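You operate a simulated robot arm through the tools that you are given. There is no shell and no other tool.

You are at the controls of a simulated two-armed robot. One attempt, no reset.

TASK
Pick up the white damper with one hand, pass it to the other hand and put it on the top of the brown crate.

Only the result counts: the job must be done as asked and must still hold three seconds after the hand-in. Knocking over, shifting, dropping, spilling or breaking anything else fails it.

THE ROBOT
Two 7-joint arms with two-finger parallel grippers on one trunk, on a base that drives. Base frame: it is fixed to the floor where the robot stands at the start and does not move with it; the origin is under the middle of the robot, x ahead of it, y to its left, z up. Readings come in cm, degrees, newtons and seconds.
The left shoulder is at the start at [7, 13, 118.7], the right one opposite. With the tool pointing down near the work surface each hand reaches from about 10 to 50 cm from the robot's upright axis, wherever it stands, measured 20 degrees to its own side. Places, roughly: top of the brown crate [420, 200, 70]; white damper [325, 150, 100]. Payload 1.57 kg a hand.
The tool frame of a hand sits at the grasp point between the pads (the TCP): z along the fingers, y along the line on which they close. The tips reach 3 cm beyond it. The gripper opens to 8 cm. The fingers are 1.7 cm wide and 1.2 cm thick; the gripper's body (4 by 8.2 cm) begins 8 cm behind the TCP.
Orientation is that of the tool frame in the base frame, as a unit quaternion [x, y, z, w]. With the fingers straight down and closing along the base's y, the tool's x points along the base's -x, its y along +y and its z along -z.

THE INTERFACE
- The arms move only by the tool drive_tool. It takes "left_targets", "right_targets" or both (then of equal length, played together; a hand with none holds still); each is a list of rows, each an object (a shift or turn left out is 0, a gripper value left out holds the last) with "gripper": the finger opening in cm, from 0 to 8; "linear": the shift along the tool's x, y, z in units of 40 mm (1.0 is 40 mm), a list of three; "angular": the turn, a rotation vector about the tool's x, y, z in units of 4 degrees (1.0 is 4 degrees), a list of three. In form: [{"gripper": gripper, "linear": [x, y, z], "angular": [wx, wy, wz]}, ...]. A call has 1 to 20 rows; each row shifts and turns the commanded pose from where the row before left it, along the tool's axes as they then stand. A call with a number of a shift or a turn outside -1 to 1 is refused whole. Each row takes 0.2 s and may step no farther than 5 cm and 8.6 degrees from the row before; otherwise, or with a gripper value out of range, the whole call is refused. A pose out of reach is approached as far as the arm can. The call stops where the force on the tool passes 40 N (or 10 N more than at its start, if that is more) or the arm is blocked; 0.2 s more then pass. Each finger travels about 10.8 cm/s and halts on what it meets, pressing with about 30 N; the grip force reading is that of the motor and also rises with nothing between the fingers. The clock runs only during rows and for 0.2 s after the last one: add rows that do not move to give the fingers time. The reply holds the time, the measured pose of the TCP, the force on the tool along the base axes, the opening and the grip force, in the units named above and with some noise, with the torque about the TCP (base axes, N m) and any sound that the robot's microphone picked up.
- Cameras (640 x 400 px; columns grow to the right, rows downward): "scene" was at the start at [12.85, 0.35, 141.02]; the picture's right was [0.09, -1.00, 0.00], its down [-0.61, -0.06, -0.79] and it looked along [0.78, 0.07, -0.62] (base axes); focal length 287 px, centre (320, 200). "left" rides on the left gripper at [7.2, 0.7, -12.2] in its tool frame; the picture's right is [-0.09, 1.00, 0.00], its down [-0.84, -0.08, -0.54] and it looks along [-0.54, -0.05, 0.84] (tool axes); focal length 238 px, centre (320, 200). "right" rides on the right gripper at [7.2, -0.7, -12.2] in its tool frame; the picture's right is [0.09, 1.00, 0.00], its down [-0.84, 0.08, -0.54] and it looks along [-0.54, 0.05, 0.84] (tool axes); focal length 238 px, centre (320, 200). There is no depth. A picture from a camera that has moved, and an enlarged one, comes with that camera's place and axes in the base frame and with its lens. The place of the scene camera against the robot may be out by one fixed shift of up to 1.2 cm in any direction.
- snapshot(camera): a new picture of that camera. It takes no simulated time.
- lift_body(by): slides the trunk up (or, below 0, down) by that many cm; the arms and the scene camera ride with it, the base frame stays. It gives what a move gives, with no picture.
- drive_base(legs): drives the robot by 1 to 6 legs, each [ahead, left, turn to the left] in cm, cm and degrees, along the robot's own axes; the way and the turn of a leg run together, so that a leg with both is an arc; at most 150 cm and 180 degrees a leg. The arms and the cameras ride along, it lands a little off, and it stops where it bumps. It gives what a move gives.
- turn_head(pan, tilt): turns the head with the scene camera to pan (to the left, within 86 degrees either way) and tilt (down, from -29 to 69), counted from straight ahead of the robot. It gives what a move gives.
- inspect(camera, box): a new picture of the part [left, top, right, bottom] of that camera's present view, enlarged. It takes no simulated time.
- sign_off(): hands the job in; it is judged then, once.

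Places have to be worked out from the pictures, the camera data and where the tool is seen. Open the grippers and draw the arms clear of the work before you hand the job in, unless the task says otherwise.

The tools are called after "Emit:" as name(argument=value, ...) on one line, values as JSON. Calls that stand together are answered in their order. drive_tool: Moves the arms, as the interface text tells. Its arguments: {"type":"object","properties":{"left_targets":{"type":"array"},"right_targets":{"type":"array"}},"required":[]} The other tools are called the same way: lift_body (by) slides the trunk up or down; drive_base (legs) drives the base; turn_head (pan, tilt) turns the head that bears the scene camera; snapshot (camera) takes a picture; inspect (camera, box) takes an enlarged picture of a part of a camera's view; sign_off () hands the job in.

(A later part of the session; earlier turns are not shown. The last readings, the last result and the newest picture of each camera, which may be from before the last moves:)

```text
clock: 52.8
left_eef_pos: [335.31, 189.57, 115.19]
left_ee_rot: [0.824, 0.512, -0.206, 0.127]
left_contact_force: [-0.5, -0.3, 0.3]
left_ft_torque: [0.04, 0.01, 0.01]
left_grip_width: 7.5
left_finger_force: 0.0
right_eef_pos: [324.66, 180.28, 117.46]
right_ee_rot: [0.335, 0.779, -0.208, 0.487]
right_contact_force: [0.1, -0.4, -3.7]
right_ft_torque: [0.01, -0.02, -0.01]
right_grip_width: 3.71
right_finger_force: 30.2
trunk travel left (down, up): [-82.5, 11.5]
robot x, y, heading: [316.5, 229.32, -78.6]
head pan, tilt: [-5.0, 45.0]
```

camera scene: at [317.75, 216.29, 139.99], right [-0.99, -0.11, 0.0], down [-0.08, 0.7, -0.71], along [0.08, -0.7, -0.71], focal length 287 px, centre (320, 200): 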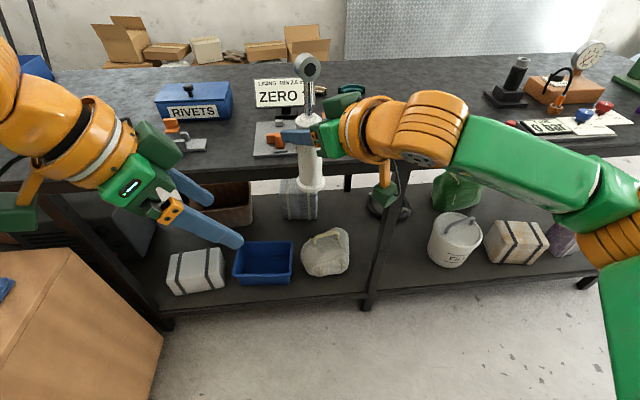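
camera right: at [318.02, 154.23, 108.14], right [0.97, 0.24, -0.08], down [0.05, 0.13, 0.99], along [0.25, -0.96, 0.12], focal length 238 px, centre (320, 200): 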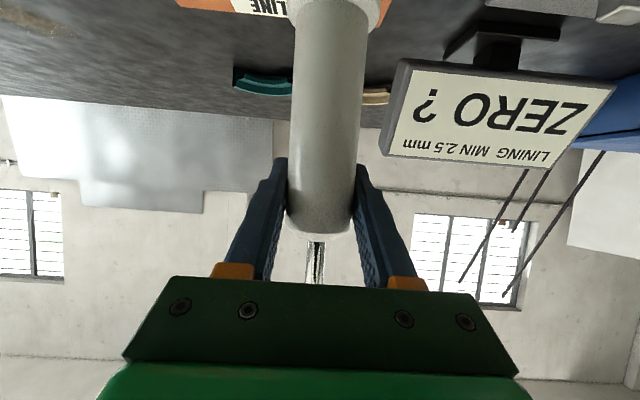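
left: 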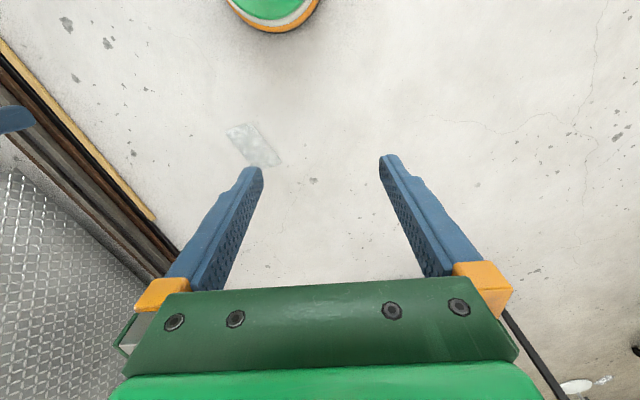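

Now the arm follows. I finish pitching the left hand to 56° while lowering it about 4 cm, still some 14 cm off the damper.

Emit:
drive_tool(left_targets=[{"linear": [0.071, 0, 0.123], "angular": [0, -1, 0]}, {"linear": [0.08, 0, 0.118], "angular": [0, -1, 0]}, {"linear": [0.088, 0, 0.112], "angular": [0, -1, 0]}, {"linear": [0.095, 0, 0.106], "angular": [0, -1, 0]}, {"linear": [0.103, 0, 0.099], "angular": [0, -1, 0]}, {"linear": [0.109, 0, 0.092], "angular": [0, -1, 0]}, {"linear": [0.115, 0, 0.084], "angular": [0, -1, 0]}, {}])

Emit:
snapshot(camera="scene")

Emit:
snapshot(camera="left")

```text
clock: 54.6
left_eef_pos: [335.45, 189.43, 111.18]
left_ee_rot: [0.75, 0.465, -0.4, 0.248]
left_contact_force: [-0.2, -0.4, -0.1]
left_ft_torque: [-0.02, 0.0, -0.02]
left_grip_width: 7.5
left_finger_force: 0.1
right_eef_pos: [324.66, 180.26, 117.47]
right_ee_rot: [0.336, 0.779, -0.209, 0.487]
right_contact_force: [0.4, -0.3, -4.2]
right_ft_torque: [-0.01, 0.0, 0.01]
right_grip_width: 3.68
right_finger_force: 30.7
trunk travel left (down, up): [-82.5, 11.5]
robot x, y, heading: [316.65, 229.8, -78.4]
head pan, tilt: [-5.0, 45.0]
```

```text
taken
camera scene: at [317.71, 216.26, 139.98], right [-0.99, -0.11, 0.0], down [-0.08, 0.7, -0.71], along [0.08, -0.7, -0.71], focal length 287 px, centre (320, 200)
```

scene: 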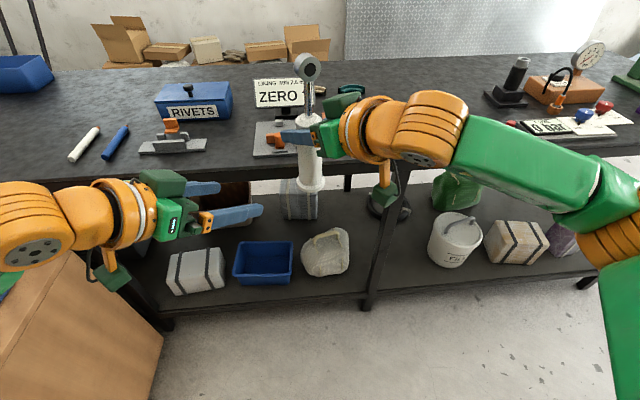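

```text
taken
camera left: at [342.27, 201.94, 112.06], right [0.87, -0.49, 0.08], down [-0.08, 0.02, 1.0], along [-0.49, -0.87, -0.02], focal length 238 px, centre (320, 200)
```

left: 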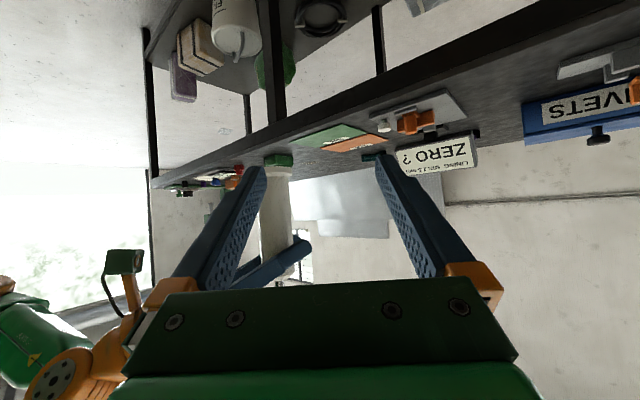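

Left hand is at the right tilt, 13 cm from the damper and 5 cm to its left side. For more room between the hands I yaw the right hand 12° more about the damper, then slide the left hand sideways into line.

Emit:
drive_tool(right_targets=[{"angular": [-0.899, 0, -0.438]}, {"angular": [-0.899, 0, -0.438]}, {"angular": [-0.899, 0, -0.438]}, {}], left_targets=[{"linear": [0, -0.4, 0]}, {"linear": [0, -0.4, 0]}, {"linear": [0, -0.4, 0]}, {}])

Emit:
snapshot(camera="left")

Emit:
snapshot(camera="scene")

```text
clock: 55.6
left_eef_pos: [331.18, 191.63, 111.14]
left_ee_rot: [0.751, 0.465, -0.399, 0.247]
left_contact_force: [-0.1, 0.9, -0.1]
left_ft_torque: [0.01, 0.0, -0.02]
left_grip_width: 7.5
left_finger_force: 0.0
right_eef_pos: [324.61, 180.35, 117.42]
right_ee_rot: [0.251, 0.81, -0.156, 0.507]
right_contact_force: [-0.4, -0.1, -4.1]
right_ft_torque: [0.04, -0.01, 0.01]
right_grip_width: 3.72
right_finger_force: 30.3
trunk travel left (down, up): [-82.5, 11.5]
robot x, y, heading: [316.33, 230.19, -78.4]
head pan, tilt: [-5.0, 45.0]
```

```text
taken
camera left: at [338.1, 204.05, 112.03], right [0.87, -0.49, 0.08], down [-0.08, 0.02, 1.0], along [-0.49, -0.87, -0.02], focal length 238 px, centre (320, 200)
```

left: 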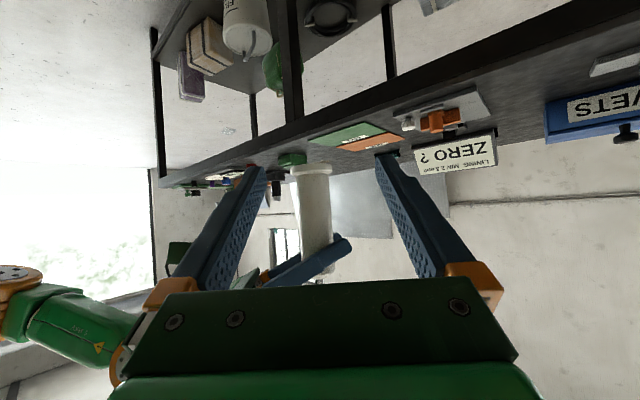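

```text
taken
camera scene: at [317.74, 216.28, 139.99], right [-0.99, -0.11, 0.0], down [-0.08, 0.7, -0.71], along [0.08, -0.7, -0.71], focal length 287 px, centre (320, 200)
```

scene: 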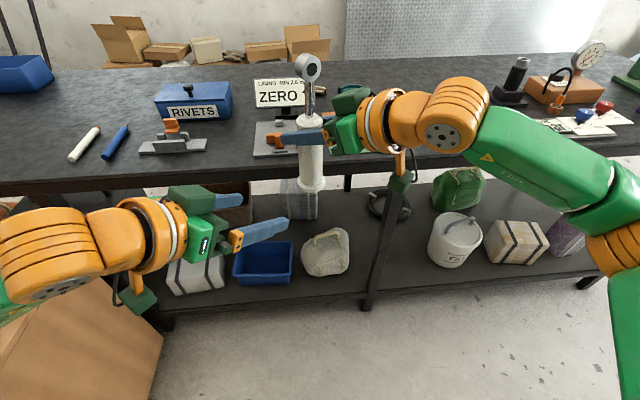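

The damper shows between the left fingers. I enlarge the left camera's view to measure its line and base.

Emit:
inspect(camera="left", box=[240, 140, 400, 290])

```text
2.67 times, centred on (320, 215) of left
camera zoom: at [338.1, 204.05, 112.03], right [0.87, -0.49, 0.08], down [-0.08, 0.02, 1.0], along [-0.49, -0.87, -0.02], focal length 636 px, centre (320, 160)
```

zoom: 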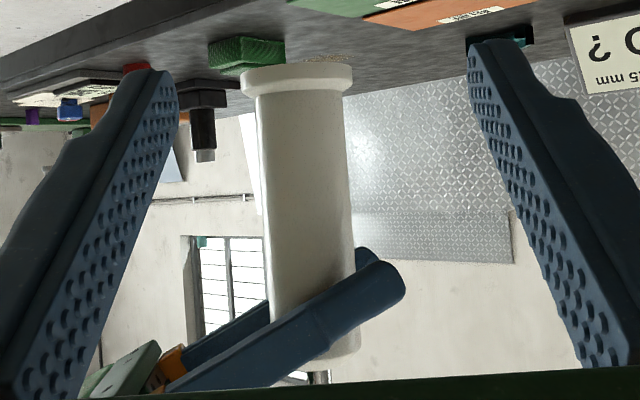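

By the left camera the damper is 1.3 cm to the right of the left hand's plane and 13 cm ahead, and the grasp height would be about 3.8 cm above its base, under the right fingers. I shift 1.3 cm and advance 7 cm.

Emit:
drive_tool(left_targets=[{"linear": [0, -0.318, 0]}, {"linear": [-0.326, 0, 0.484]}, {"linear": [-0.326, 0, 0.484]}, {"linear": [-0.326, 0, 0.484]}, {}])

Emit:
snapshot(camera="left")

Emit:
snapshot(camera="scene")

```text
clock: 56.8
left_eef_pos: [326.78, 185.9, 111.1]
left_ee_rot: [0.75, 0.465, -0.4, 0.247]
left_contact_force: [0.9, -0.3, -0.3]
left_ft_torque: [0.0, 0.01, 0.02]
left_grip_width: 7.47
left_finger_force: 0.1
right_eef_pos: [324.59, 180.31, 117.46]
right_ee_rot: [0.253, 0.809, -0.157, 0.507]
right_contact_force: [-0.7, 0.6, -4.0]
right_ft_torque: [0.0, -0.01, 0.03]
right_grip_width: 3.7
right_finger_force: 30.5
trunk travel left (down, up): [-82.5, 11.5]
robot x, y, heading: [316.41, 229.66, -78.3]
head pan, tilt: [-5.0, 45.0]
```

```text
taken
camera left: at [333.71, 198.29, 112.13], right [0.87, -0.49, 0.08], down [-0.08, 0.02, 1.0], along [-0.49, -0.87, -0.02], focal length 238 px, centre (320, 200)
```

left: 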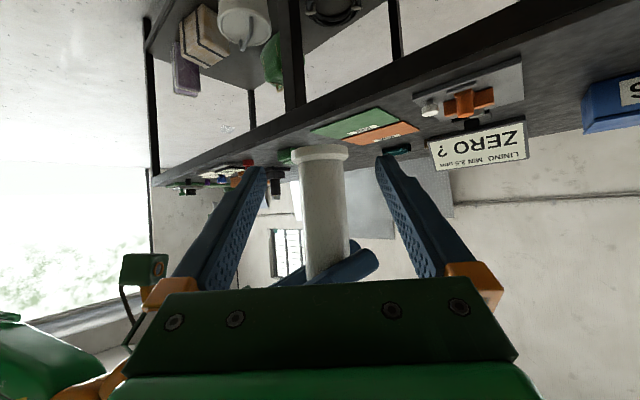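

```text
taken
camera scene: at [317.72, 216.29, 139.99], right [-0.99, -0.11, 0.0], down [-0.08, 0.7, -0.71], along [0.08, -0.7, -0.71], focal length 287 px, centre (320, 200)
```

scene: 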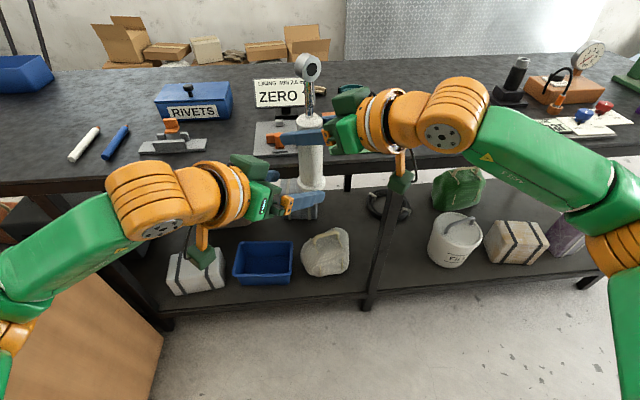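

Aligned closely; I enlarge the left view to check the sideways alignment before the last 6 cm.

Emit:
inspect(camera="left", box=[240, 130, 400, 290])

Emit:
inspect(camera="scene", box=[200, 40, 440, 260])

```text
2.50 times, centred on (320, 210) of left
camera zoom: at [333.71, 198.29, 112.13], right [0.87, -0.49, 0.08], down [-0.08, 0.02, 1.0], along [-0.49, -0.87, -0.02], focal length 596 px, centre (320, 175)
```

zoom: 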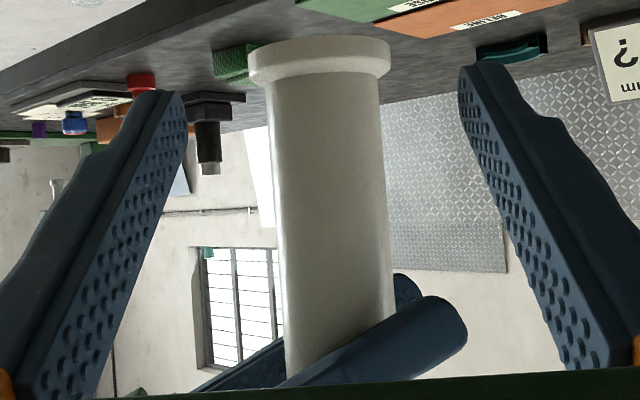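

```text
1.82 times, centred on (320, 150) of scene
camera zoom: at [317.72, 216.29, 139.99], right [-0.99, -0.11, 0.0], down [-0.08, 0.7, -0.71], along [0.08, -0.7, -0.71], focal length 522 px, centre (320, 291)
```

zoom: 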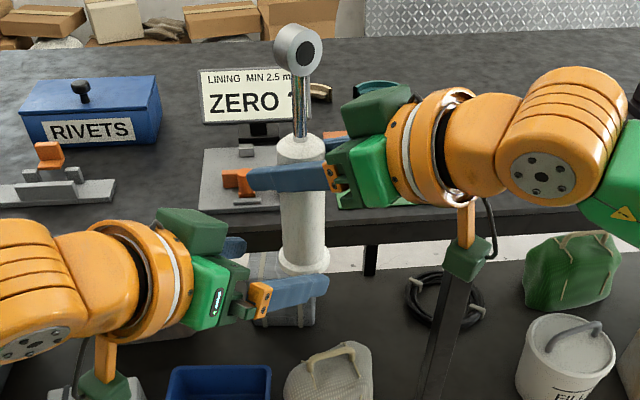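

Alignment is within a millimetre and 5.8 cm remain. I advance 5.6 cm with the left fingers open.

Emit:
drive_tool(left_targets=[{"linear": [-0.261, 0.02, 0.387]}, {"linear": [-0.261, 0, 0.387]}, {"linear": [-0.261, 0, 0.387]}, {}])

Emit:
snapshot(camera="left")

Emit:
inspect(camera="scene", box=[200, 40, 440, 260])

```text
clock: 57.8
left_eef_pos: [324.43, 180.75, 111.08]
left_ee_rot: [0.75, 0.466, -0.399, 0.247]
left_contact_force: [-0.4, 0.3, -0.4]
left_ft_torque: [0.02, 0.01, 0.02]
left_grip_width: 7.48
left_finger_force: 0.1
right_eef_pos: [324.63, 180.24, 117.44]
right_ee_rot: [0.252, 0.809, -0.156, 0.507]
right_contact_force: [-0.6, -0.4, -3.6]
right_ft_torque: [0.0, -0.03, 0.04]
right_grip_width: 3.72
right_finger_force: 30.1
trunk travel left (down, up): [-82.5, 11.5]
robot x, y, heading: [316.36, 230.13, -78.4]
head pan, tilt: [-5.0, 45.0]
```

```text
taken
camera left: at [331.27, 193.2, 111.86], right [0.87, -0.49, 0.08], down [-0.08, 0.02, 1.0], along [-0.49, -0.87, -0.02], focal length 238 px, centre (320, 200)
```

left: 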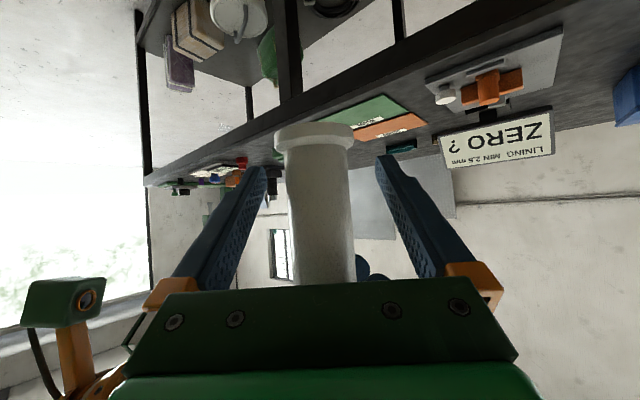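

```text
1.82 times, centred on (320, 150) of scene
camera zoom: at [317.72, 216.28, 139.98], right [-0.99, -0.11, 0.0], down [-0.08, 0.7, -0.71], along [0.08, -0.7, -0.71], focal length 522 px, centre (320, 291)
```

zoom: 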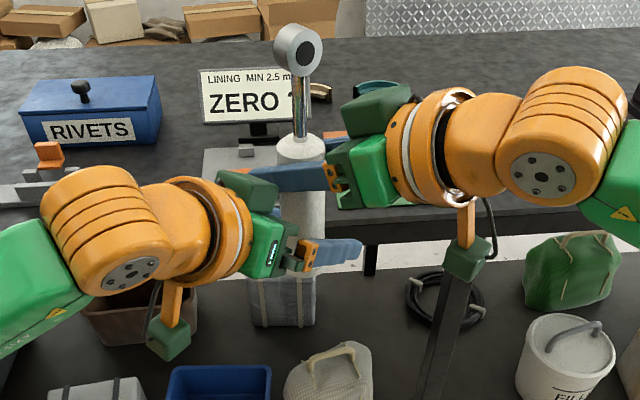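

The damper is centred in the left fingers at grasp depth. I close the left gripper while the right keeps hold.

Emit:
drive_tool(left_targets=[{"gripper": 2}, {}, {}, {}, {}])

Emit:
snapshot(camera="left")

```text
clock: 59.0
left_eef_pos: [324.23, 180.92, 110.94]
left_ee_rot: [0.75, 0.466, -0.399, 0.247]
left_contact_force: [-14.6, 9.4, 1.1]
left_ft_torque: [-0.28, -0.4, -0.21]
left_grip_width: 3.72
left_finger_force: 30.5
right_eef_pos: [324.67, 180.35, 117.42]
right_ee_rot: [0.251, 0.809, -0.156, 0.508]
right_contact_force: [14.5, -10.1, -4.9]
right_ft_torque: [-0.34, -0.57, 0.19]
right_grip_width: 3.7
right_finger_force: 30.2
trunk travel left (down, up): [-82.5, 11.5]
robot x, y, heading: [316.65, 229.63, -78.6]
head pan, tilt: [-5.0, 45.0]
```

```text
taken
camera left: at [331.21, 193.23, 111.86], right [0.87, -0.49, 0.07], down [-0.08, 0.02, 1.0], along [-0.49, -0.87, -0.02], focal length 238 px, centre (320, 200)
```

left: 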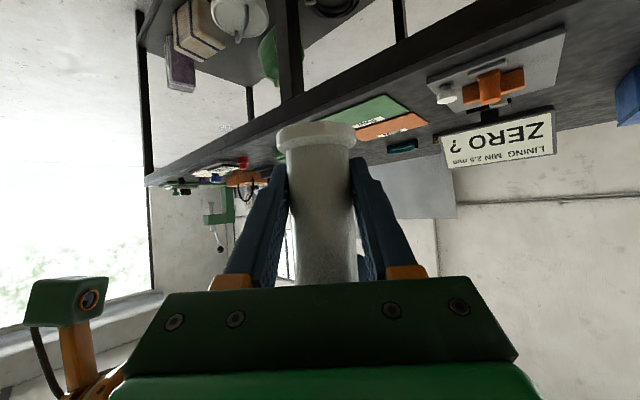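

The left hand grips at 3.7 cm too; a 17 N sideways strain shows a slight offset between the hands. I ease the left hand about 1.5 mm to relieve it before releasing.

Emit:
drive_tool(left_targets=[{"linear": [0, -0.02, 0]}, {"linear": [0, -0.02, 0]}, {}])

```text
clock: 59.8
left_eef_pos: [324.16, 180.75, 110.95]
left_ee_rot: [0.75, 0.466, -0.399, 0.247]
left_contact_force: [-3.3, 9.6, 0.2]
left_ft_torque: [-0.57, -0.09, -0.22]
left_grip_width: 3.69
left_finger_force: 30.0
right_eef_pos: [324.55, 180.31, 117.45]
right_ee_rot: [0.252, 0.81, -0.156, 0.506]
right_contact_force: [3.0, -9.6, -0.2]
right_ft_torque: [-0.07, -0.11, 0.16]
right_grip_width: 3.7
right_finger_force: 30.3
trunk travel left (down, up): [-82.5, 11.5]
robot x, y, heading: [316.46, 229.58, -78.6]
head pan, tilt: [-5.0, 45.0]
```

Strain is now about 10 N. I open the right gripper to 5.5 cm and check that the left hand carries the load.

Emit:
drive_tool(right_targets=[{"gripper": 4.5}, {"gripper": 5.5}, {}, {}])

Emit:
snapshot(camera="scene")

Emit:
snapshot(camera="right")

```text
clock: 60.8
left_eef_pos: [324.05, 180.83, 111.06]
left_ee_rot: [0.75, 0.466, -0.399, 0.247]
left_contact_force: [0.0, -1.0, -0.1]
left_ft_torque: [0.02, -0.03, 0.0]
left_grip_width: 3.71
left_finger_force: 30.0
right_eef_pos: [324.59, 180.33, 117.51]
right_ee_rot: [0.252, 0.809, -0.156, 0.507]
right_contact_force: [-0.4, -0.1, -0.1]
right_ft_torque: [0.01, 0.0, 0.0]
right_grip_width: 5.51
right_finger_force: 0.1
trunk travel left (down, up): [-82.5, 11.5]
robot x, y, heading: [316.7, 229.43, -78.5]
head pan, tilt: [-5.0, 45.0]
```

```text
taken
camera scene: at [317.71, 216.27, 139.98], right [-0.99, -0.11, 0.0], down [-0.08, 0.7, -0.71], along [0.08, -0.7, -0.71], focal length 287 px, centre (320, 200)
```

scene: 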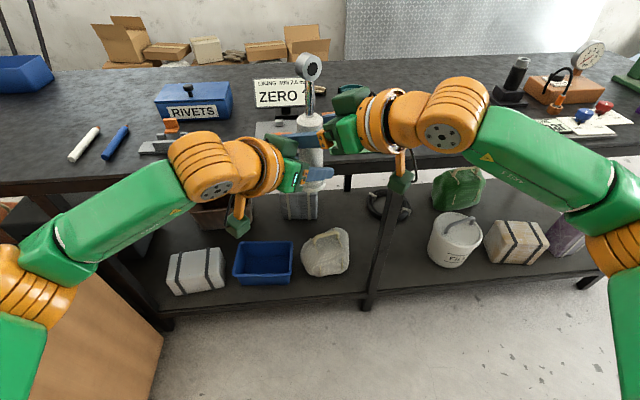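

```text
taken
camera right: at [312.5, 187.88, 116.36], right [0.53, 0.84, -0.08], down [-0.06, 0.13, 0.99], along [0.85, -0.52, 0.12], focal length 238 px, centre (320, 200)
```

right: 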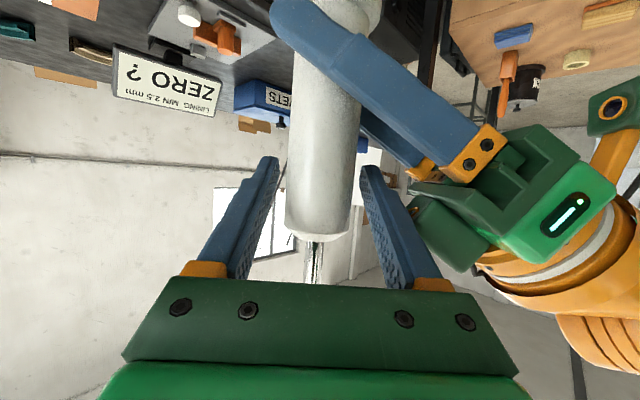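

The right fingers are off the damper, but the left load reading seems low. I wait briefly to read the forces again.

Emit:
drive_tool(left_targets=[{}, {}])

Emit:
snapshot(camera="left")

Emit:
inspect(camera="right", box=[200, 0, 520, 300])

```text
clock: 61.4
left_eef_pos: [324.3, 180.81, 111.04]
left_ee_rot: [0.75, 0.465, -0.4, 0.247]
left_contact_force: [0.2, 0.0, 1.4]
left_ft_torque: [0.01, -0.02, 0.02]
left_grip_width: 3.7
left_finger_force: 29.8
right_eef_pos: [324.58, 180.28, 117.32]
right_ee_rot: [0.252, 0.809, -0.156, 0.507]
right_contact_force: [-0.4, -0.2, 0.1]
right_ft_torque: [0.03, 0.0, -0.01]
right_grip_width: 5.52
right_finger_force: 0.0
trunk travel left (down, up): [-82.5, 11.5]
robot x, y, heading: [316.36, 229.52, -78.3]
head pan, tilt: [-5.0, 45.0]
```

```text
taken
camera left: at [331.09, 193.21, 111.92], right [0.87, -0.49, 0.08], down [-0.08, 0.02, 1.0], along [-0.49, -0.87, -0.02], focal length 238 px, centre (320, 200)
```

left: 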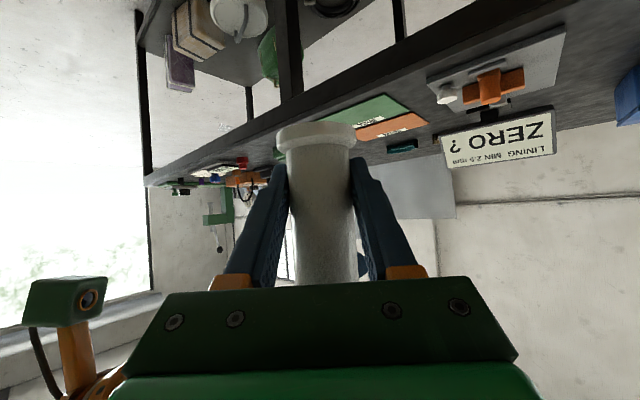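

```text
1.33 times, centred on (360, 150) of right
camera zoom: at [312.5, 187.88, 116.36], right [0.53, 0.84, -0.08], down [-0.06, 0.13, 0.99], along [0.85, -0.52, 0.12], focal length 318 px, centre (267, 267)
```

zoom: 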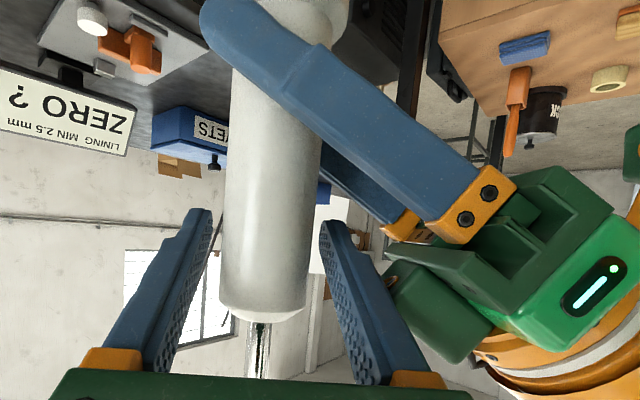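

The damper stays steady in the left fingers with the right ones clear of it. I withdraw the right hand back along its own axis, gently at first.

Emit:
drive_tool(right_targets=[{"linear": [0, 0, -0.3]}, {"linear": [0, 0, -0.5]}, {"linear": [0, 0, -0.8]}, {"linear": [0, 0, -0.8]}, {"linear": [0, 0, -0.8]}, {}])

Emit:
snapshot(camera="scene")

Emit:
snapshot(camera="right")

```text
clock: 62.8
left_eef_pos: [324.2, 180.87, 111.07]
left_ee_rot: [0.75, 0.466, -0.399, 0.248]
left_contact_force: [0.5, 0.0, 0.2]
left_ft_torque: [0.01, -0.01, 0.0]
left_grip_width: 3.72
left_finger_force: 30.4
right_eef_pos: [315.01, 186.91, 122.8]
right_ee_rot: [0.252, 0.81, -0.157, 0.506]
right_contact_force: [-0.5, -0.2, -0.3]
right_ft_torque: [0.0, -0.05, -0.01]
right_grip_width: 5.48
right_finger_force: 0.1
trunk travel left (down, up): [-82.5, 11.5]
robot x, y, heading: [316.5, 229.84, -78.6]
head pan, tilt: [-5.0, 45.0]
```

```text
taken
camera scene: at [317.73, 216.25, 139.98], right [-0.99, -0.11, 0.0], down [-0.08, 0.7, -0.71], along [0.08, -0.7, -0.71], focal length 287 px, centre (320, 200)
```

scene: 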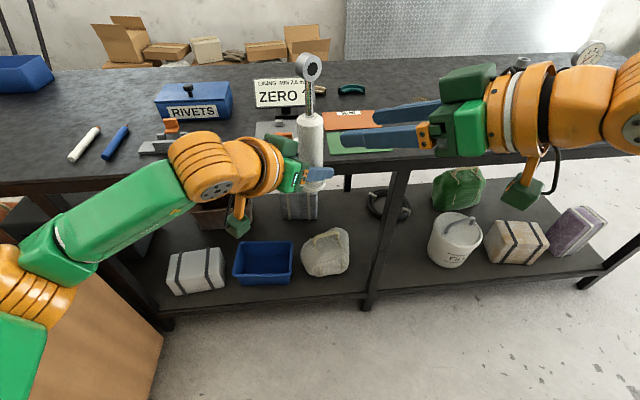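

```text
taken
camera right: at [302.9, 194.52, 121.73], right [0.53, 0.84, -0.08], down [-0.06, 0.13, 0.99], along [0.85, -0.52, 0.12], focal length 238 px, centre (320, 200)
```

right: 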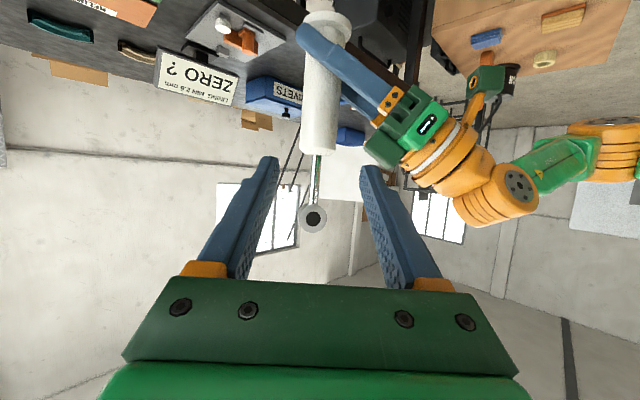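

The handover worked: the left hand alone holds the damper upright. I now turn the head toward the crate to survey its top.

Emit:
turn_head(pan=62, tilt=38)

Emit:
snapshot(camera="scene")

```text
clock: 64.1
left_eef_pos: [324.2, 180.74, 111.07]
left_ee_rot: [0.75, 0.466, -0.399, 0.247]
left_contact_force: [0.3, 0.3, 0.0]
left_ft_torque: [0.03, 0.0, -0.01]
left_grip_width: 3.7
left_finger_force: 30.1
right_eef_pos: [314.98, 186.93, 122.81]
right_ee_rot: [0.252, 0.809, -0.157, 0.508]
right_contact_force: [0.3, 0.2, -0.2]
right_ft_torque: [0.02, 0.01, 0.02]
right_grip_width: 5.5
right_finger_force: 0.1
trunk travel left (down, up): [-82.5, 11.5]
robot x, y, heading: [316.79, 229.76, -78.5]
head pan, tilt: [62.0, 38.0]
```

```text
taken
camera scene: at [325.06, 221.89, 141.01], right [-0.28, -0.96, 0.0], down [-0.59, 0.18, -0.79], along [0.76, -0.22, -0.62], focal length 287 px, centre (320, 200)
```

scene: 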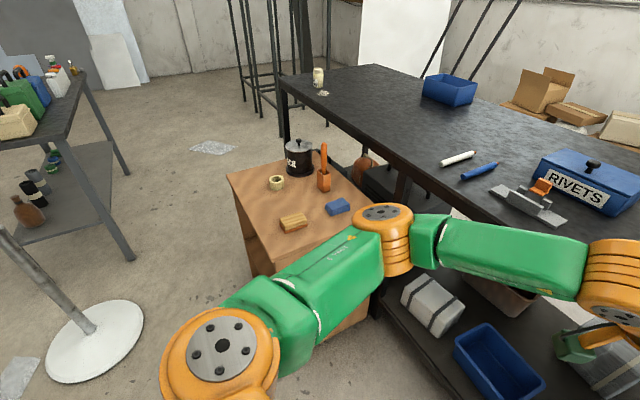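

The crate top with jar, cup, tape, and two blocks is in view. I enlarge it to map free space.

Emit:
inspect(camera="scene", box=[210, 120, 410, 300])

```text
2.22 times, centred on (310, 210) of scene
camera zoom: at [325.06, 221.89, 141.01], right [-0.28, -0.96, 0.0], down [-0.59, 0.18, -0.79], along [0.76, -0.22, -0.62], focal length 638 px, centre (342, 178)
```

zoom: 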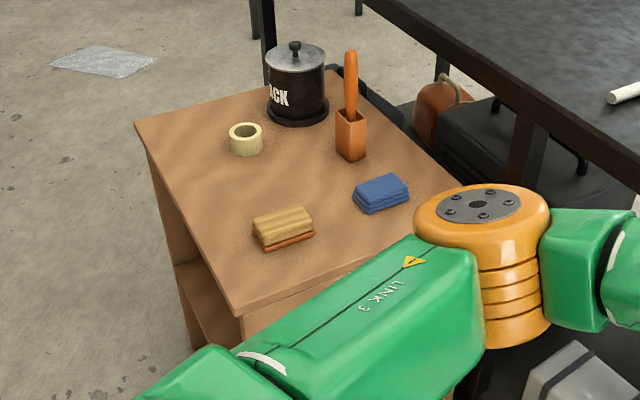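

Crate top (z≈70): left edge from about (387, 220) to (441, 232); blocks at (400, 210) and (405, 192), tape (426, 211), cup (417, 193), jar (435, 199). A free spot is near (412.5, 213), reachable from the crate's left side. First, in clear space, I swing the left hand out to its own side (yaw to about -13°) and tuck the right hand away.

Emit:
drive_tool(left_targets=[{"linear": [0.146, 0.398, -0.216], "angular": [-0.74, 0, -0.499]}, {"linear": [0.133, 0.412, -0.196], "angular": [-0.74, 0, -0.499]}, {"linear": [0.118, 0.426, -0.174], "angular": [-0.74, 0, -0.499]}, {"linear": [0.103, 0.439, -0.153], "angular": [-0.74, 0, -0.499]}, {"linear": [0.088, 0.449, -0.13], "angular": [-0.74, 0, -0.499]}, {"linear": [0.072, 0.458, -0.107], "angular": [-0.74, 0, -0.499]}, {"linear": [0.056, 0.465, -0.082], "angular": [-0.74, 0, -0.499]}, {}], right_targets=[{"linear": [0.104, -0.228, -0.499], "angular": [0.899, 0, 0.438]}, {"linear": [0.097, -0.262, -0.483], "angular": [0.899, 0, 0.438]}, {"linear": [0.088, -0.295, -0.466], "angular": [0.899, 0, 0.438]}, {"linear": [0.079, -0.326, -0.447], "angular": [0.899, 0, 0.438]}, {"linear": [0.068, -0.356, -0.425], "angular": [0.899, 0, 0.438]}, {"linear": [0.057, -0.383, -0.402], "angular": [0.899, 0, 0.438]}, {"linear": [0.045, -0.409, -0.377], "angular": [0.899, 0, 0.438]}, {}])

Emit:
turn_head(pan=20, tilt=40)

Emit:
snapshot(camera="scene")

Emit:
snapshot(camera="left")

```text
clock: 65.9
left_eef_pos: [337.63, 182.36, 111.04]
left_ee_rot: [0.631, 0.617, -0.337, 0.328]
left_contact_force: [0.7, 0.0, 0.4]
left_ft_torque: [0.01, -0.01, 0.03]
left_grip_width: 3.72
left_finger_force: 30.1
right_eef_pos: [300.12, 189.47, 126.52]
right_ee_rot: [0.44, 0.725, -0.274, 0.453]
right_contact_force: [0.8, 0.7, -0.7]
right_ft_torque: [0.02, -0.03, 0.0]
right_grip_width: 5.49
right_finger_force: 0.0
trunk travel left (down, up): [-82.5, 11.5]
robot x, y, heading: [316.43, 229.77, -78.6]
head pan, tilt: [62.0, 38.0]
```

```text
clock: 67.0
left_eef_pos: [337.66, 182.28, 111.04]
left_ee_rot: [0.632, 0.617, -0.336, 0.327]
left_contact_force: [0.9, 0.0, -0.7]
left_ft_torque: [0.02, 0.07, 0.02]
left_grip_width: 3.74
left_finger_force: 30.3
right_eef_pos: [300.09, 189.54, 126.41]
right_ee_rot: [0.441, 0.724, -0.275, 0.453]
right_contact_force: [0.3, -0.8, -0.2]
right_ft_torque: [-0.01, -0.02, 0.0]
right_grip_width: 5.49
right_finger_force: 0.1
trunk travel left (down, up): [-82.5, 11.5]
robot x, y, heading: [316.43, 230.13, -78.5]
head pan, tilt: [20.0, 40.0]
```

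```text
taken
camera scene: at [321.27, 217.13, 140.71], right [-0.85, -0.52, 0.0], down [-0.34, 0.55, -0.77], along [0.4, -0.65, -0.64], focal length 287 px, centre (320, 200)
```

scene: 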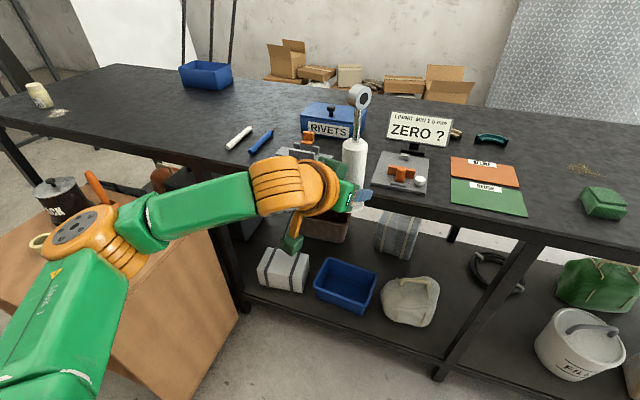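

```text
taken
camera left: at [338.67, 196.51, 111.92], right [0.99, -0.08, 0.07], down [-0.08, -0.02, 1.0], along [-0.07, -1.0, -0.02], focal length 238 px, centre (320, 200)
```

left: 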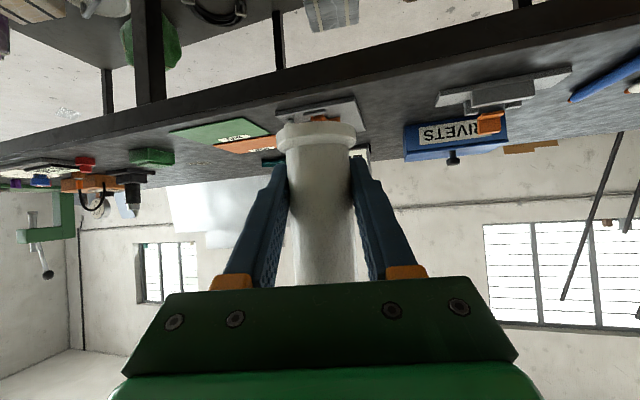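

The damper is upright in the left hand, 51 cm ahead and 11 cm left of the robot axis. I drive sideways to stand on the crate's left side, then turn 13° left; everything carried stays above the crate's items.

Emit:
drive_base(legs=[[-12.4, 68, 0], [0, 0, 13.5]])

Emit:
turn_head(pan=20, tilt=50)

Emit:
snapshot(camera="scene")

Emit:
snapshot(camera="left")

```text
clock: 71.7
left_eef_pos: [412.54, 214.44, 111.02]
left_ee_rot: [0.556, 0.686, -0.296, 0.364]
left_contact_force: [-0.6, 0.5, 0.4]
left_ft_torque: [0.02, 0.02, 0.02]
left_grip_width: 3.73
left_finger_force: 30.7
right_eef_pos: [374.42, 212.83, 126.52]
right_ee_rot: [0.354, 0.771, -0.22, 0.482]
right_contact_force: [-0.7, 0.6, -0.2]
right_ft_torque: [0.0, 0.01, -0.01]
right_grip_width: 5.48
right_finger_force: 0.0
trunk travel left (down, up): [-82.5, 11.5]
robot x, y, heading: [381.29, 256.04, -65.2]
head pan, tilt: [20.0, 40.0]
```

```text
clock: 72.4
left_eef_pos: [412.61, 214.54, 111.08]
left_ee_rot: [0.556, 0.686, -0.296, 0.365]
left_contact_force: [-0.5, -0.1, -0.2]
left_ft_torque: [0.03, 0.0, 0.0]
left_grip_width: 3.74
left_finger_force: 30.2
right_eef_pos: [374.39, 212.81, 126.59]
right_ee_rot: [0.353, 0.771, -0.22, 0.482]
right_contact_force: [-0.1, 0.0, 0.1]
right_ft_torque: [0.01, -0.01, 0.01]
right_grip_width: 5.51
right_finger_force: 0.1
trunk travel left (down, up): [-82.5, 11.5]
robot x, y, heading: [381.58, 255.96, -65.0]
head pan, tilt: [20.0, 50.0]
```

```text
taken
camera scene: at [388.01, 245.27, 139.3], right [-0.71, -0.71, 0.0], down [-0.54, 0.54, -0.64], along [0.45, -0.46, -0.77], focal length 287 px, centre (320, 200)
```

scene: 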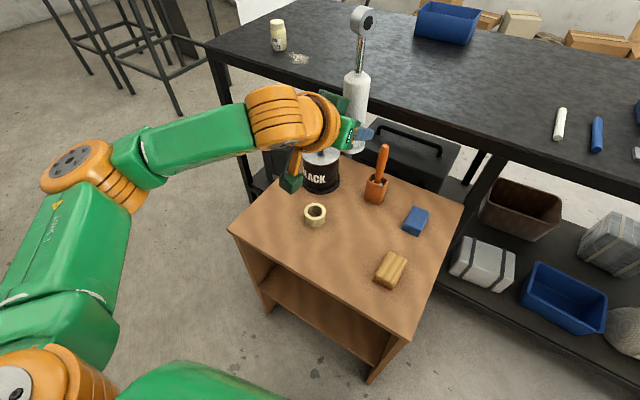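

```text
taken
camera left: at [410.39, 228.48, 111.91], right [0.98, 0.16, 0.07], down [-0.07, -0.03, 1.0], along [0.16, -0.99, -0.02], focal length 238 px, centre (320, 200)
```

left: 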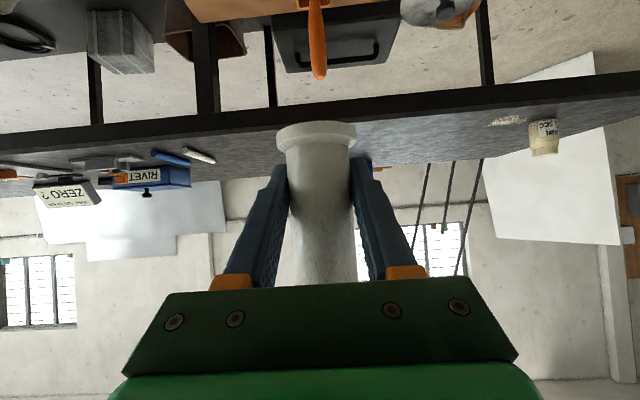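

The left hand is right over the free spot: between the yellow block (~(398, 209)) and the tape (~(423, 211)), about 10 cm in from the crate's left edge. I lower the trunk by 32 cm, leaving the damper about 5 cm above the crate.

Emit:
lift_body(by=-32)

Emit:
snapshot(camera="scene")

Emit:
snapshot(camera="left")

```text
clock: 75.6
left_eef_pos: [412.52, 214.53, 78.99]
left_ee_rot: [0.556, 0.686, -0.296, 0.364]
left_contact_force: [1.0, 0.6, 0.2]
left_ft_torque: [0.03, 0.04, -0.01]
left_grip_width: 3.75
left_finger_force: 29.9
right_eef_pos: [374.55, 212.79, 94.34]
right_ee_rot: [0.354, 0.771, -0.22, 0.482]
right_contact_force: [0.9, 0.0, -1.0]
right_ft_torque: [0.0, 0.0, 0.01]
right_grip_width: 5.52
right_finger_force: 0.0
trunk travel left (down, up): [-50.5, 43.5]
robot x, y, heading: [381.0, 255.94, -65.2]
head pan, tilt: [20.0, 50.0]
```

```text
taken
camera scene: at [387.97, 245.3, 107.3], right [-0.71, -0.71, 0.0], down [-0.54, 0.54, -0.64], along [0.45, -0.45, -0.77], focal length 287 px, centre (320, 200)
```

scene: 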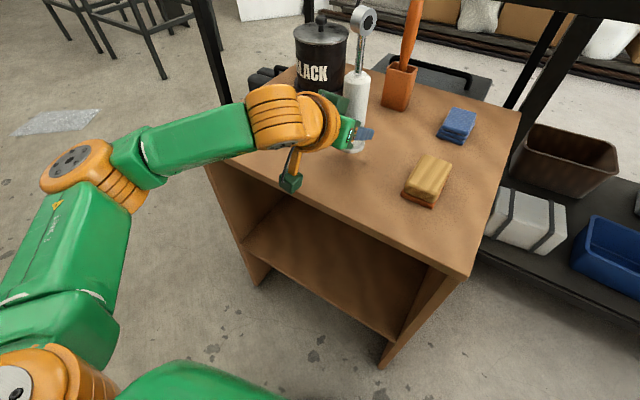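

```text
taken
camera left: at [410.36, 228.51, 79.92], right [0.98, 0.16, 0.07], down [-0.07, -0.03, 1.0], along [0.16, -0.99, -0.02], focal length 238 px, centre (320, 200)
```

left: 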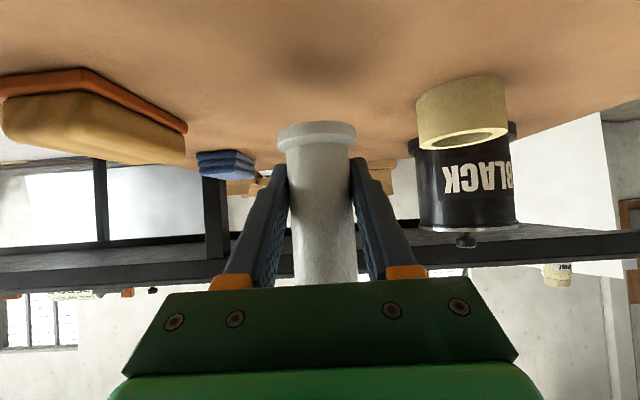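

The damper hangs about 5 cm over the clear patch, with block, tape and jar well to the sides. I lower 3.5 cm with the arm and look.

Emit:
drive_tool(left_targets=[{"linear": [0.242, 0, 0.163]}, {"linear": [0.242, 0, 0.163]}, {"linear": [0.242, 0, 0.163]}, {}])

Emit:
snapshot(camera="left")

Emit:
inspect(camera="scene", box=[220, 0, 480, 220])

```text
clock: 76.6
left_eef_pos: [412.55, 214.57, 75.47]
left_ee_rot: [0.556, 0.686, -0.297, 0.364]
left_contact_force: [0.1, 0.5, -0.3]
left_ft_torque: [-0.02, -0.02, -0.03]
left_grip_width: 3.73
left_finger_force: 30.1
right_eef_pos: [374.48, 212.73, 94.49]
right_ee_rot: [0.353, 0.771, -0.22, 0.482]
right_contact_force: [0.5, 0.4, -0.1]
right_ft_torque: [0.01, -0.02, 0.02]
right_grip_width: 5.48
right_finger_force: 0.0
trunk travel left (down, up): [-50.5, 43.5]
robot x, y, heading: [380.98, 255.88, -65.2]
head pan, tilt: [20.0, 50.0]
```

```text
taken
camera left: at [410.37, 228.61, 76.31], right [0.98, 0.16, 0.07], down [-0.07, -0.03, 1.0], along [0.16, -0.99, -0.02], focal length 238 px, centre (320, 200)
```

left: 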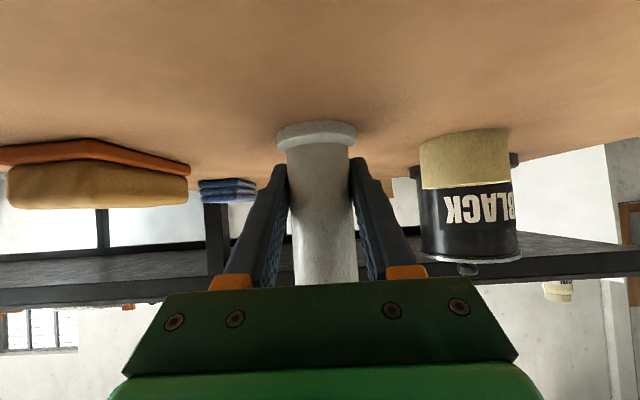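

```text
1.82 times, centred on (350, 110) of scene
camera zoom: at [387.97, 245.31, 107.3], right [-0.71, -0.71, 0.0], down [-0.54, 0.54, -0.64], along [0.45, -0.46, -0.77], focal length 522 px, centre (266, 364)
```

zoom: 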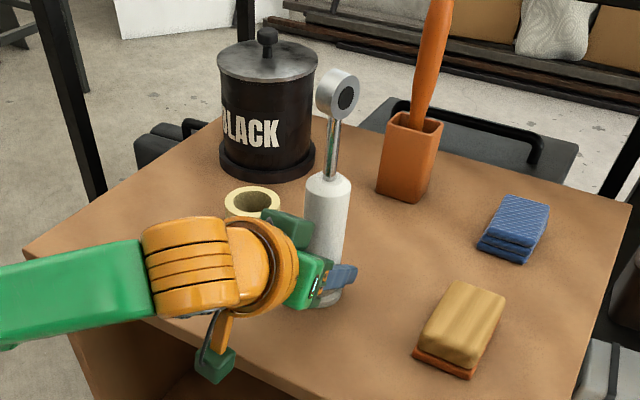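

Nearly down: by my estimate about 1.5 cm remain. I lower 1 cm in small steps and read the force.

Emit:
drive_tool(left_targets=[{"linear": [0.104, 0, 0.07]}, {"linear": [0.104, 0, 0.07]}, {}])

Emit:
inspect(camera="left", box=[240, 80, 420, 220])

```text
clock: 77.4
left_eef_pos: [412.45, 214.85, 75.15]
left_ee_rot: [0.554, 0.684, -0.299, 0.37]
left_contact_force: [9.2, -8.0, 34.6]
left_ft_torque: [-0.33, -0.04, -0.12]
left_grip_width: 3.75
left_finger_force: 30.3
right_eef_pos: [374.19, 213.29, 94.84]
right_ee_rot: [0.352, 0.769, -0.222, 0.484]
right_contact_force: [-0.1, -0.7, -0.1]
right_ft_torque: [0.0, 0.02, 0.01]
right_grip_width: 5.52
right_finger_force: 0.1
trunk travel left (down, up): [-50.5, 43.5]
robot x, y, heading: [381.1, 255.85, -64.9]
head pan, tilt: [20.0, 50.0]
```

```text
2.86 times, centred on (330, 150) of left
camera zoom: at [410.21, 228.85, 75.68], right [0.98, 0.16, 0.08], down [-0.08, -0.02, 1.0], along [0.16, -0.99, -0.01], focal length 681 px, centre (291, 343)
```

zoom: 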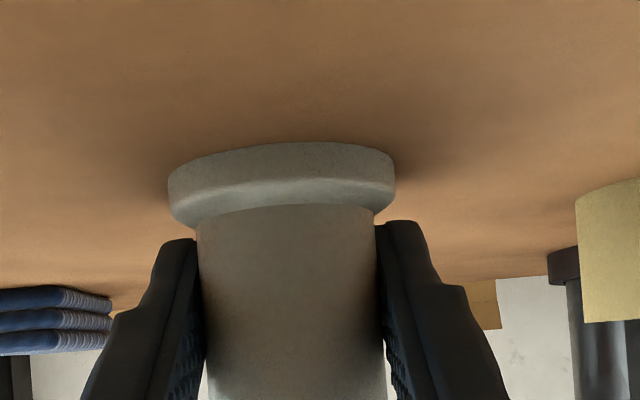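

Contact: 35 N upward, so the damper's base is on the crate (top ≈71.4). I ease up in small steps to leave only a light press before opening.

Emit:
drive_tool(left_targets=[{"linear": [-0.062, 0, -0.042]}, {}, {}])

```text
clock: 78.2
left_eef_pos: [412.52, 214.9, 75.03]
left_ee_rot: [0.555, 0.685, -0.297, 0.366]
left_contact_force: [6.7, -3.3, 25.2]
left_ft_torque: [-0.81, -0.26, 0.2]
left_grip_width: 3.74
left_finger_force: 29.6
right_eef_pos: [374.19, 213.19, 94.79]
right_ee_rot: [0.353, 0.769, -0.222, 0.485]
right_contact_force: [0.1, 0.2, 0.3]
right_ft_torque: [-0.03, -0.01, -0.01]
right_grip_width: 5.48
right_finger_force: 0.0
trunk travel left (down, up): [-50.5, 43.5]
robot x, y, heading: [381.19, 255.24, -65.3]
head pan, tilt: [20.0, 50.0]
```

Force fell to 25 N. I ease up another 4 mm.

Emit:
drive_tool(left_targets=[{"linear": [-0.083, 0, -0.056]}, {}, {}])

```text
clock: 79.0
left_eef_pos: [412.41, 214.59, 75.02]
left_ee_rot: [0.557, 0.687, -0.295, 0.362]
left_contact_force: [-0.4, -0.6, 0.0]
left_ft_torque: [0.03, 0.01, 0.03]
left_grip_width: 3.7
left_finger_force: 30.2
right_eef_pos: [374.29, 212.87, 94.59]
right_ee_rot: [0.354, 0.771, -0.22, 0.482]
right_contact_force: [0.2, -0.3, 0.2]
right_ft_torque: [0.0, 0.01, 0.02]
right_grip_width: 5.51
right_finger_force: 0.0
trunk travel left (down, up): [-50.5, 43.5]
robot x, y, heading: [381.31, 255.77, -65.1]
head pan, tilt: [20.0, 50.0]
```

The force is gone, so the base is at or a hair above the surface. I check the damper's uprightness and gap with close views.

Emit:
inspect(camera="left", box=[240, 80, 420, 220])

Emit:
inspect(camera="scene", box=[300, 0, 440, 180])

Emit:
snapshot(camera="left")

```text
2.86 times, centred on (330, 150) of left
camera zoom: at [410.24, 228.53, 75.98], right [0.99, 0.15, 0.07], down [-0.07, -0.04, 1.0], along [0.16, -0.99, -0.03], focal length 681 px, centre (291, 343)
```

zoom: 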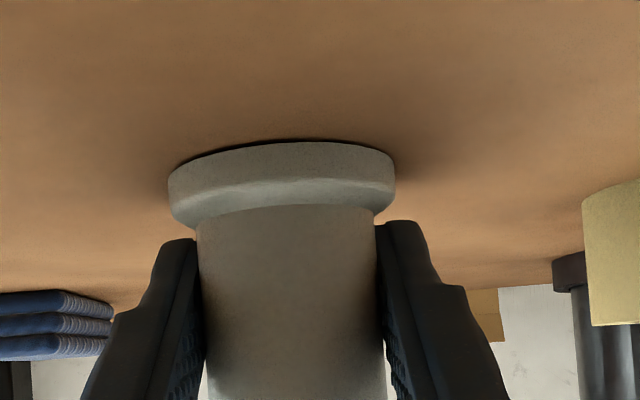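

```text
2.22 times, centred on (370, 90) of scene
camera zoom: at [387.95, 245.3, 107.27], right [-0.71, -0.71, 0.0], down [-0.54, 0.54, -0.64], along [0.45, -0.46, -0.77], focal length 638 px, centre (209, 444)
```

zoom: 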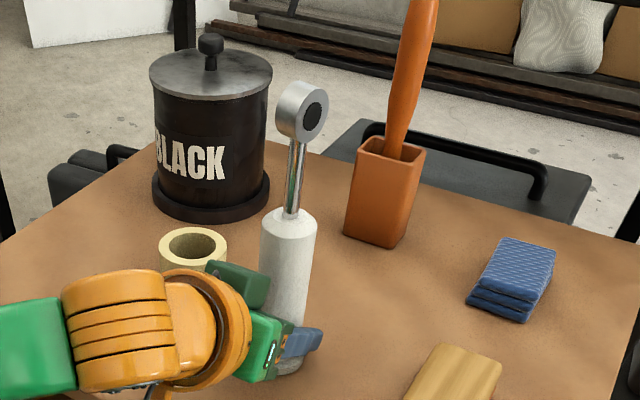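

```text
taken
camera left: at [410.24, 228.53, 75.98], right [0.99, 0.15, 0.07], down [-0.07, -0.04, 1.0], along [0.16, -0.99, -0.03], focal length 238 px, centre (320, 200)
```

left: 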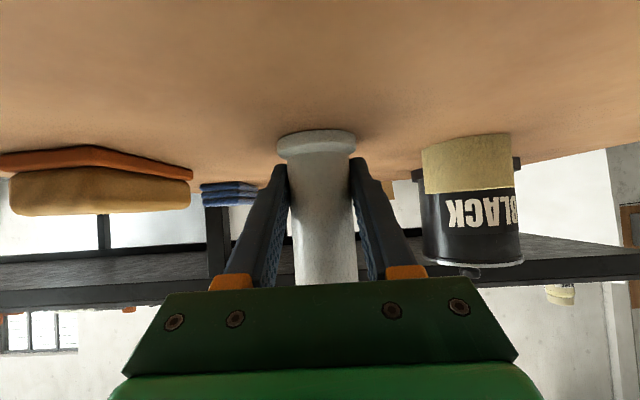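

Only a hairline gap (~1 mm) shows under the flange and the damper is upright. I lower about 1.2 mm for light contact.

Emit:
drive_tool(left_targets=[{"linear": [0.025, 0, 0.017]}, {}, {}])

Emit:
inspect(camera="left", box=[240, 80, 420, 220])

```text
clock: 79.8
left_eef_pos: [412.5, 214.45, 75.22]
left_ee_rot: [0.556, 0.686, -0.297, 0.364]
left_contact_force: [-0.2, 0.1, 0.6]
left_ft_torque: [0.03, -0.02, -0.04]
left_grip_width: 3.73
left_finger_force: 30.2
right_eef_pos: [374.43, 212.75, 94.48]
right_ee_rot: [0.353, 0.771, -0.22, 0.483]
right_contact_force: [-0.6, -0.3, -0.1]
right_ft_torque: [0.0, -0.01, -0.02]
right_grip_width: 5.5
right_finger_force: 0.2
trunk travel left (down, up): [-50.5, 43.5]
robot x, y, heading: [381.13, 255.86, -64.9]
head pan, tilt: [20.0, 50.0]
```

```text
2.86 times, centred on (330, 150) of left
camera zoom: at [410.28, 228.53, 75.98], right [0.98, 0.16, 0.07], down [-0.07, -0.03, 1.0], along [0.16, -0.99, -0.02], focal length 681 px, centre (291, 343)
```

zoom: 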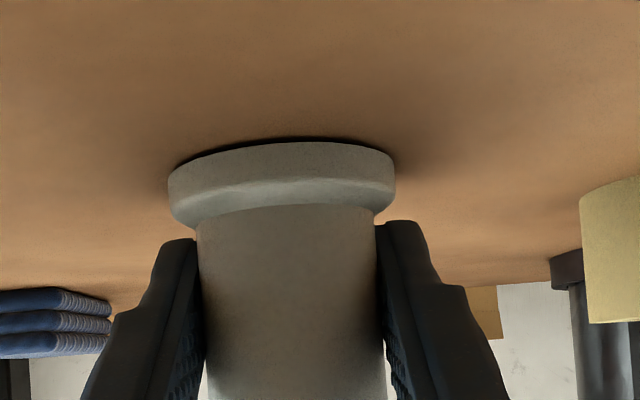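

The robot has relaxed and a ~1–2 mm gap remains. I lower 1.5 mm more and check.

Emit:
drive_tool(left_targets=[{"linear": [0.031, 0, 0.021]}, {}, {}])

Emit:
inspect(camera="left", box=[240, 80, 420, 220])

```text
clock: 80.6
left_eef_pos: [412.48, 214.57, 75.08]
left_ee_rot: [0.556, 0.686, -0.296, 0.364]
left_contact_force: [-0.2, -1.7, -0.8]
left_ft_torque: [-0.11, -0.06, -0.02]
left_grip_width: 3.74
left_finger_force: 29.9
right_eef_pos: [374.34, 212.84, 94.58]
right_ee_rot: [0.353, 0.771, -0.219, 0.483]
right_contact_force: [-0.3, 0.5, -0.1]
right_ft_torque: [0.02, -0.04, -0.02]
right_grip_width: 5.51
right_finger_force: 0.0
trunk travel left (down, up): [-50.5, 43.5]
robot x, y, heading: [381.49, 256.36, -65.0]
head pan, tilt: [20.0, 50.0]
```

```text
2.86 times, centred on (330, 150) of left
camera zoom: at [410.3, 228.53, 75.9], right [0.98, 0.16, 0.08], down [-0.07, -0.03, 1.0], along [0.16, -0.99, -0.02], focal length 681 px, centre (291, 343)
```

zoom: 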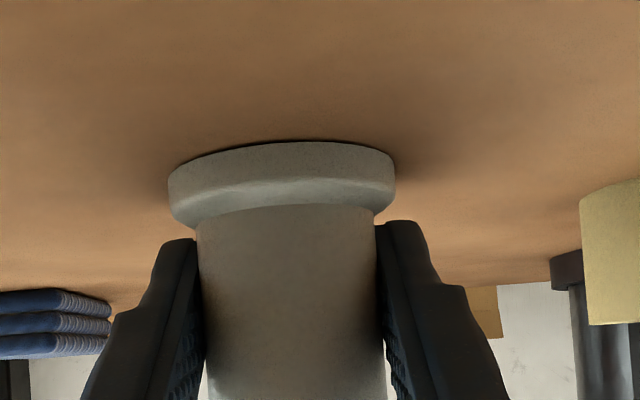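

The gap has nearly closed. One more millimetre down.

Emit:
drive_tool(left_targets=[{"linear": [0.021, 0, 0.014]}, {}, {}])

Emit:
inspect(camera="left", box=[240, 80, 420, 220])

```text
clock: 81.4
left_eef_pos: [412.52, 214.53, 75.07]
left_ee_rot: [0.555, 0.685, -0.297, 0.366]
left_contact_force: [1.6, -4.9, 6.8]
left_ft_torque: [-0.31, -0.11, 0.08]
left_grip_width: 3.73
left_finger_force: 30.2
right_eef_pos: [374.34, 212.91, 94.55]
right_ee_rot: [0.353, 0.77, -0.22, 0.483]
right_contact_force: [-0.2, 0.2, -0.3]
right_ft_torque: [-0.01, -0.02, 0.03]
right_grip_width: 5.5
right_finger_force: 0.1
trunk travel left (down, up): [-50.5, 43.5]
robot x, y, heading: [381.03, 255.83, -65.0]
head pan, tilt: [20.0, 50.0]
```

```text
2.86 times, centred on (330, 150) of left
camera zoom: at [410.28, 228.56, 75.87], right [0.98, 0.16, 0.08], down [-0.07, -0.03, 1.0], along [0.16, -0.99, -0.02], focal length 681 px, centre (291, 343)
```

zoom: 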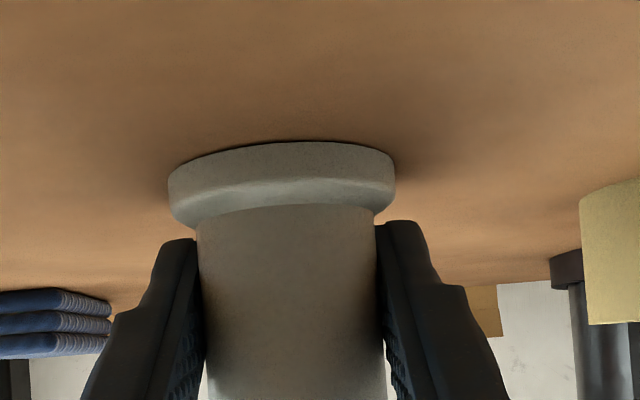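

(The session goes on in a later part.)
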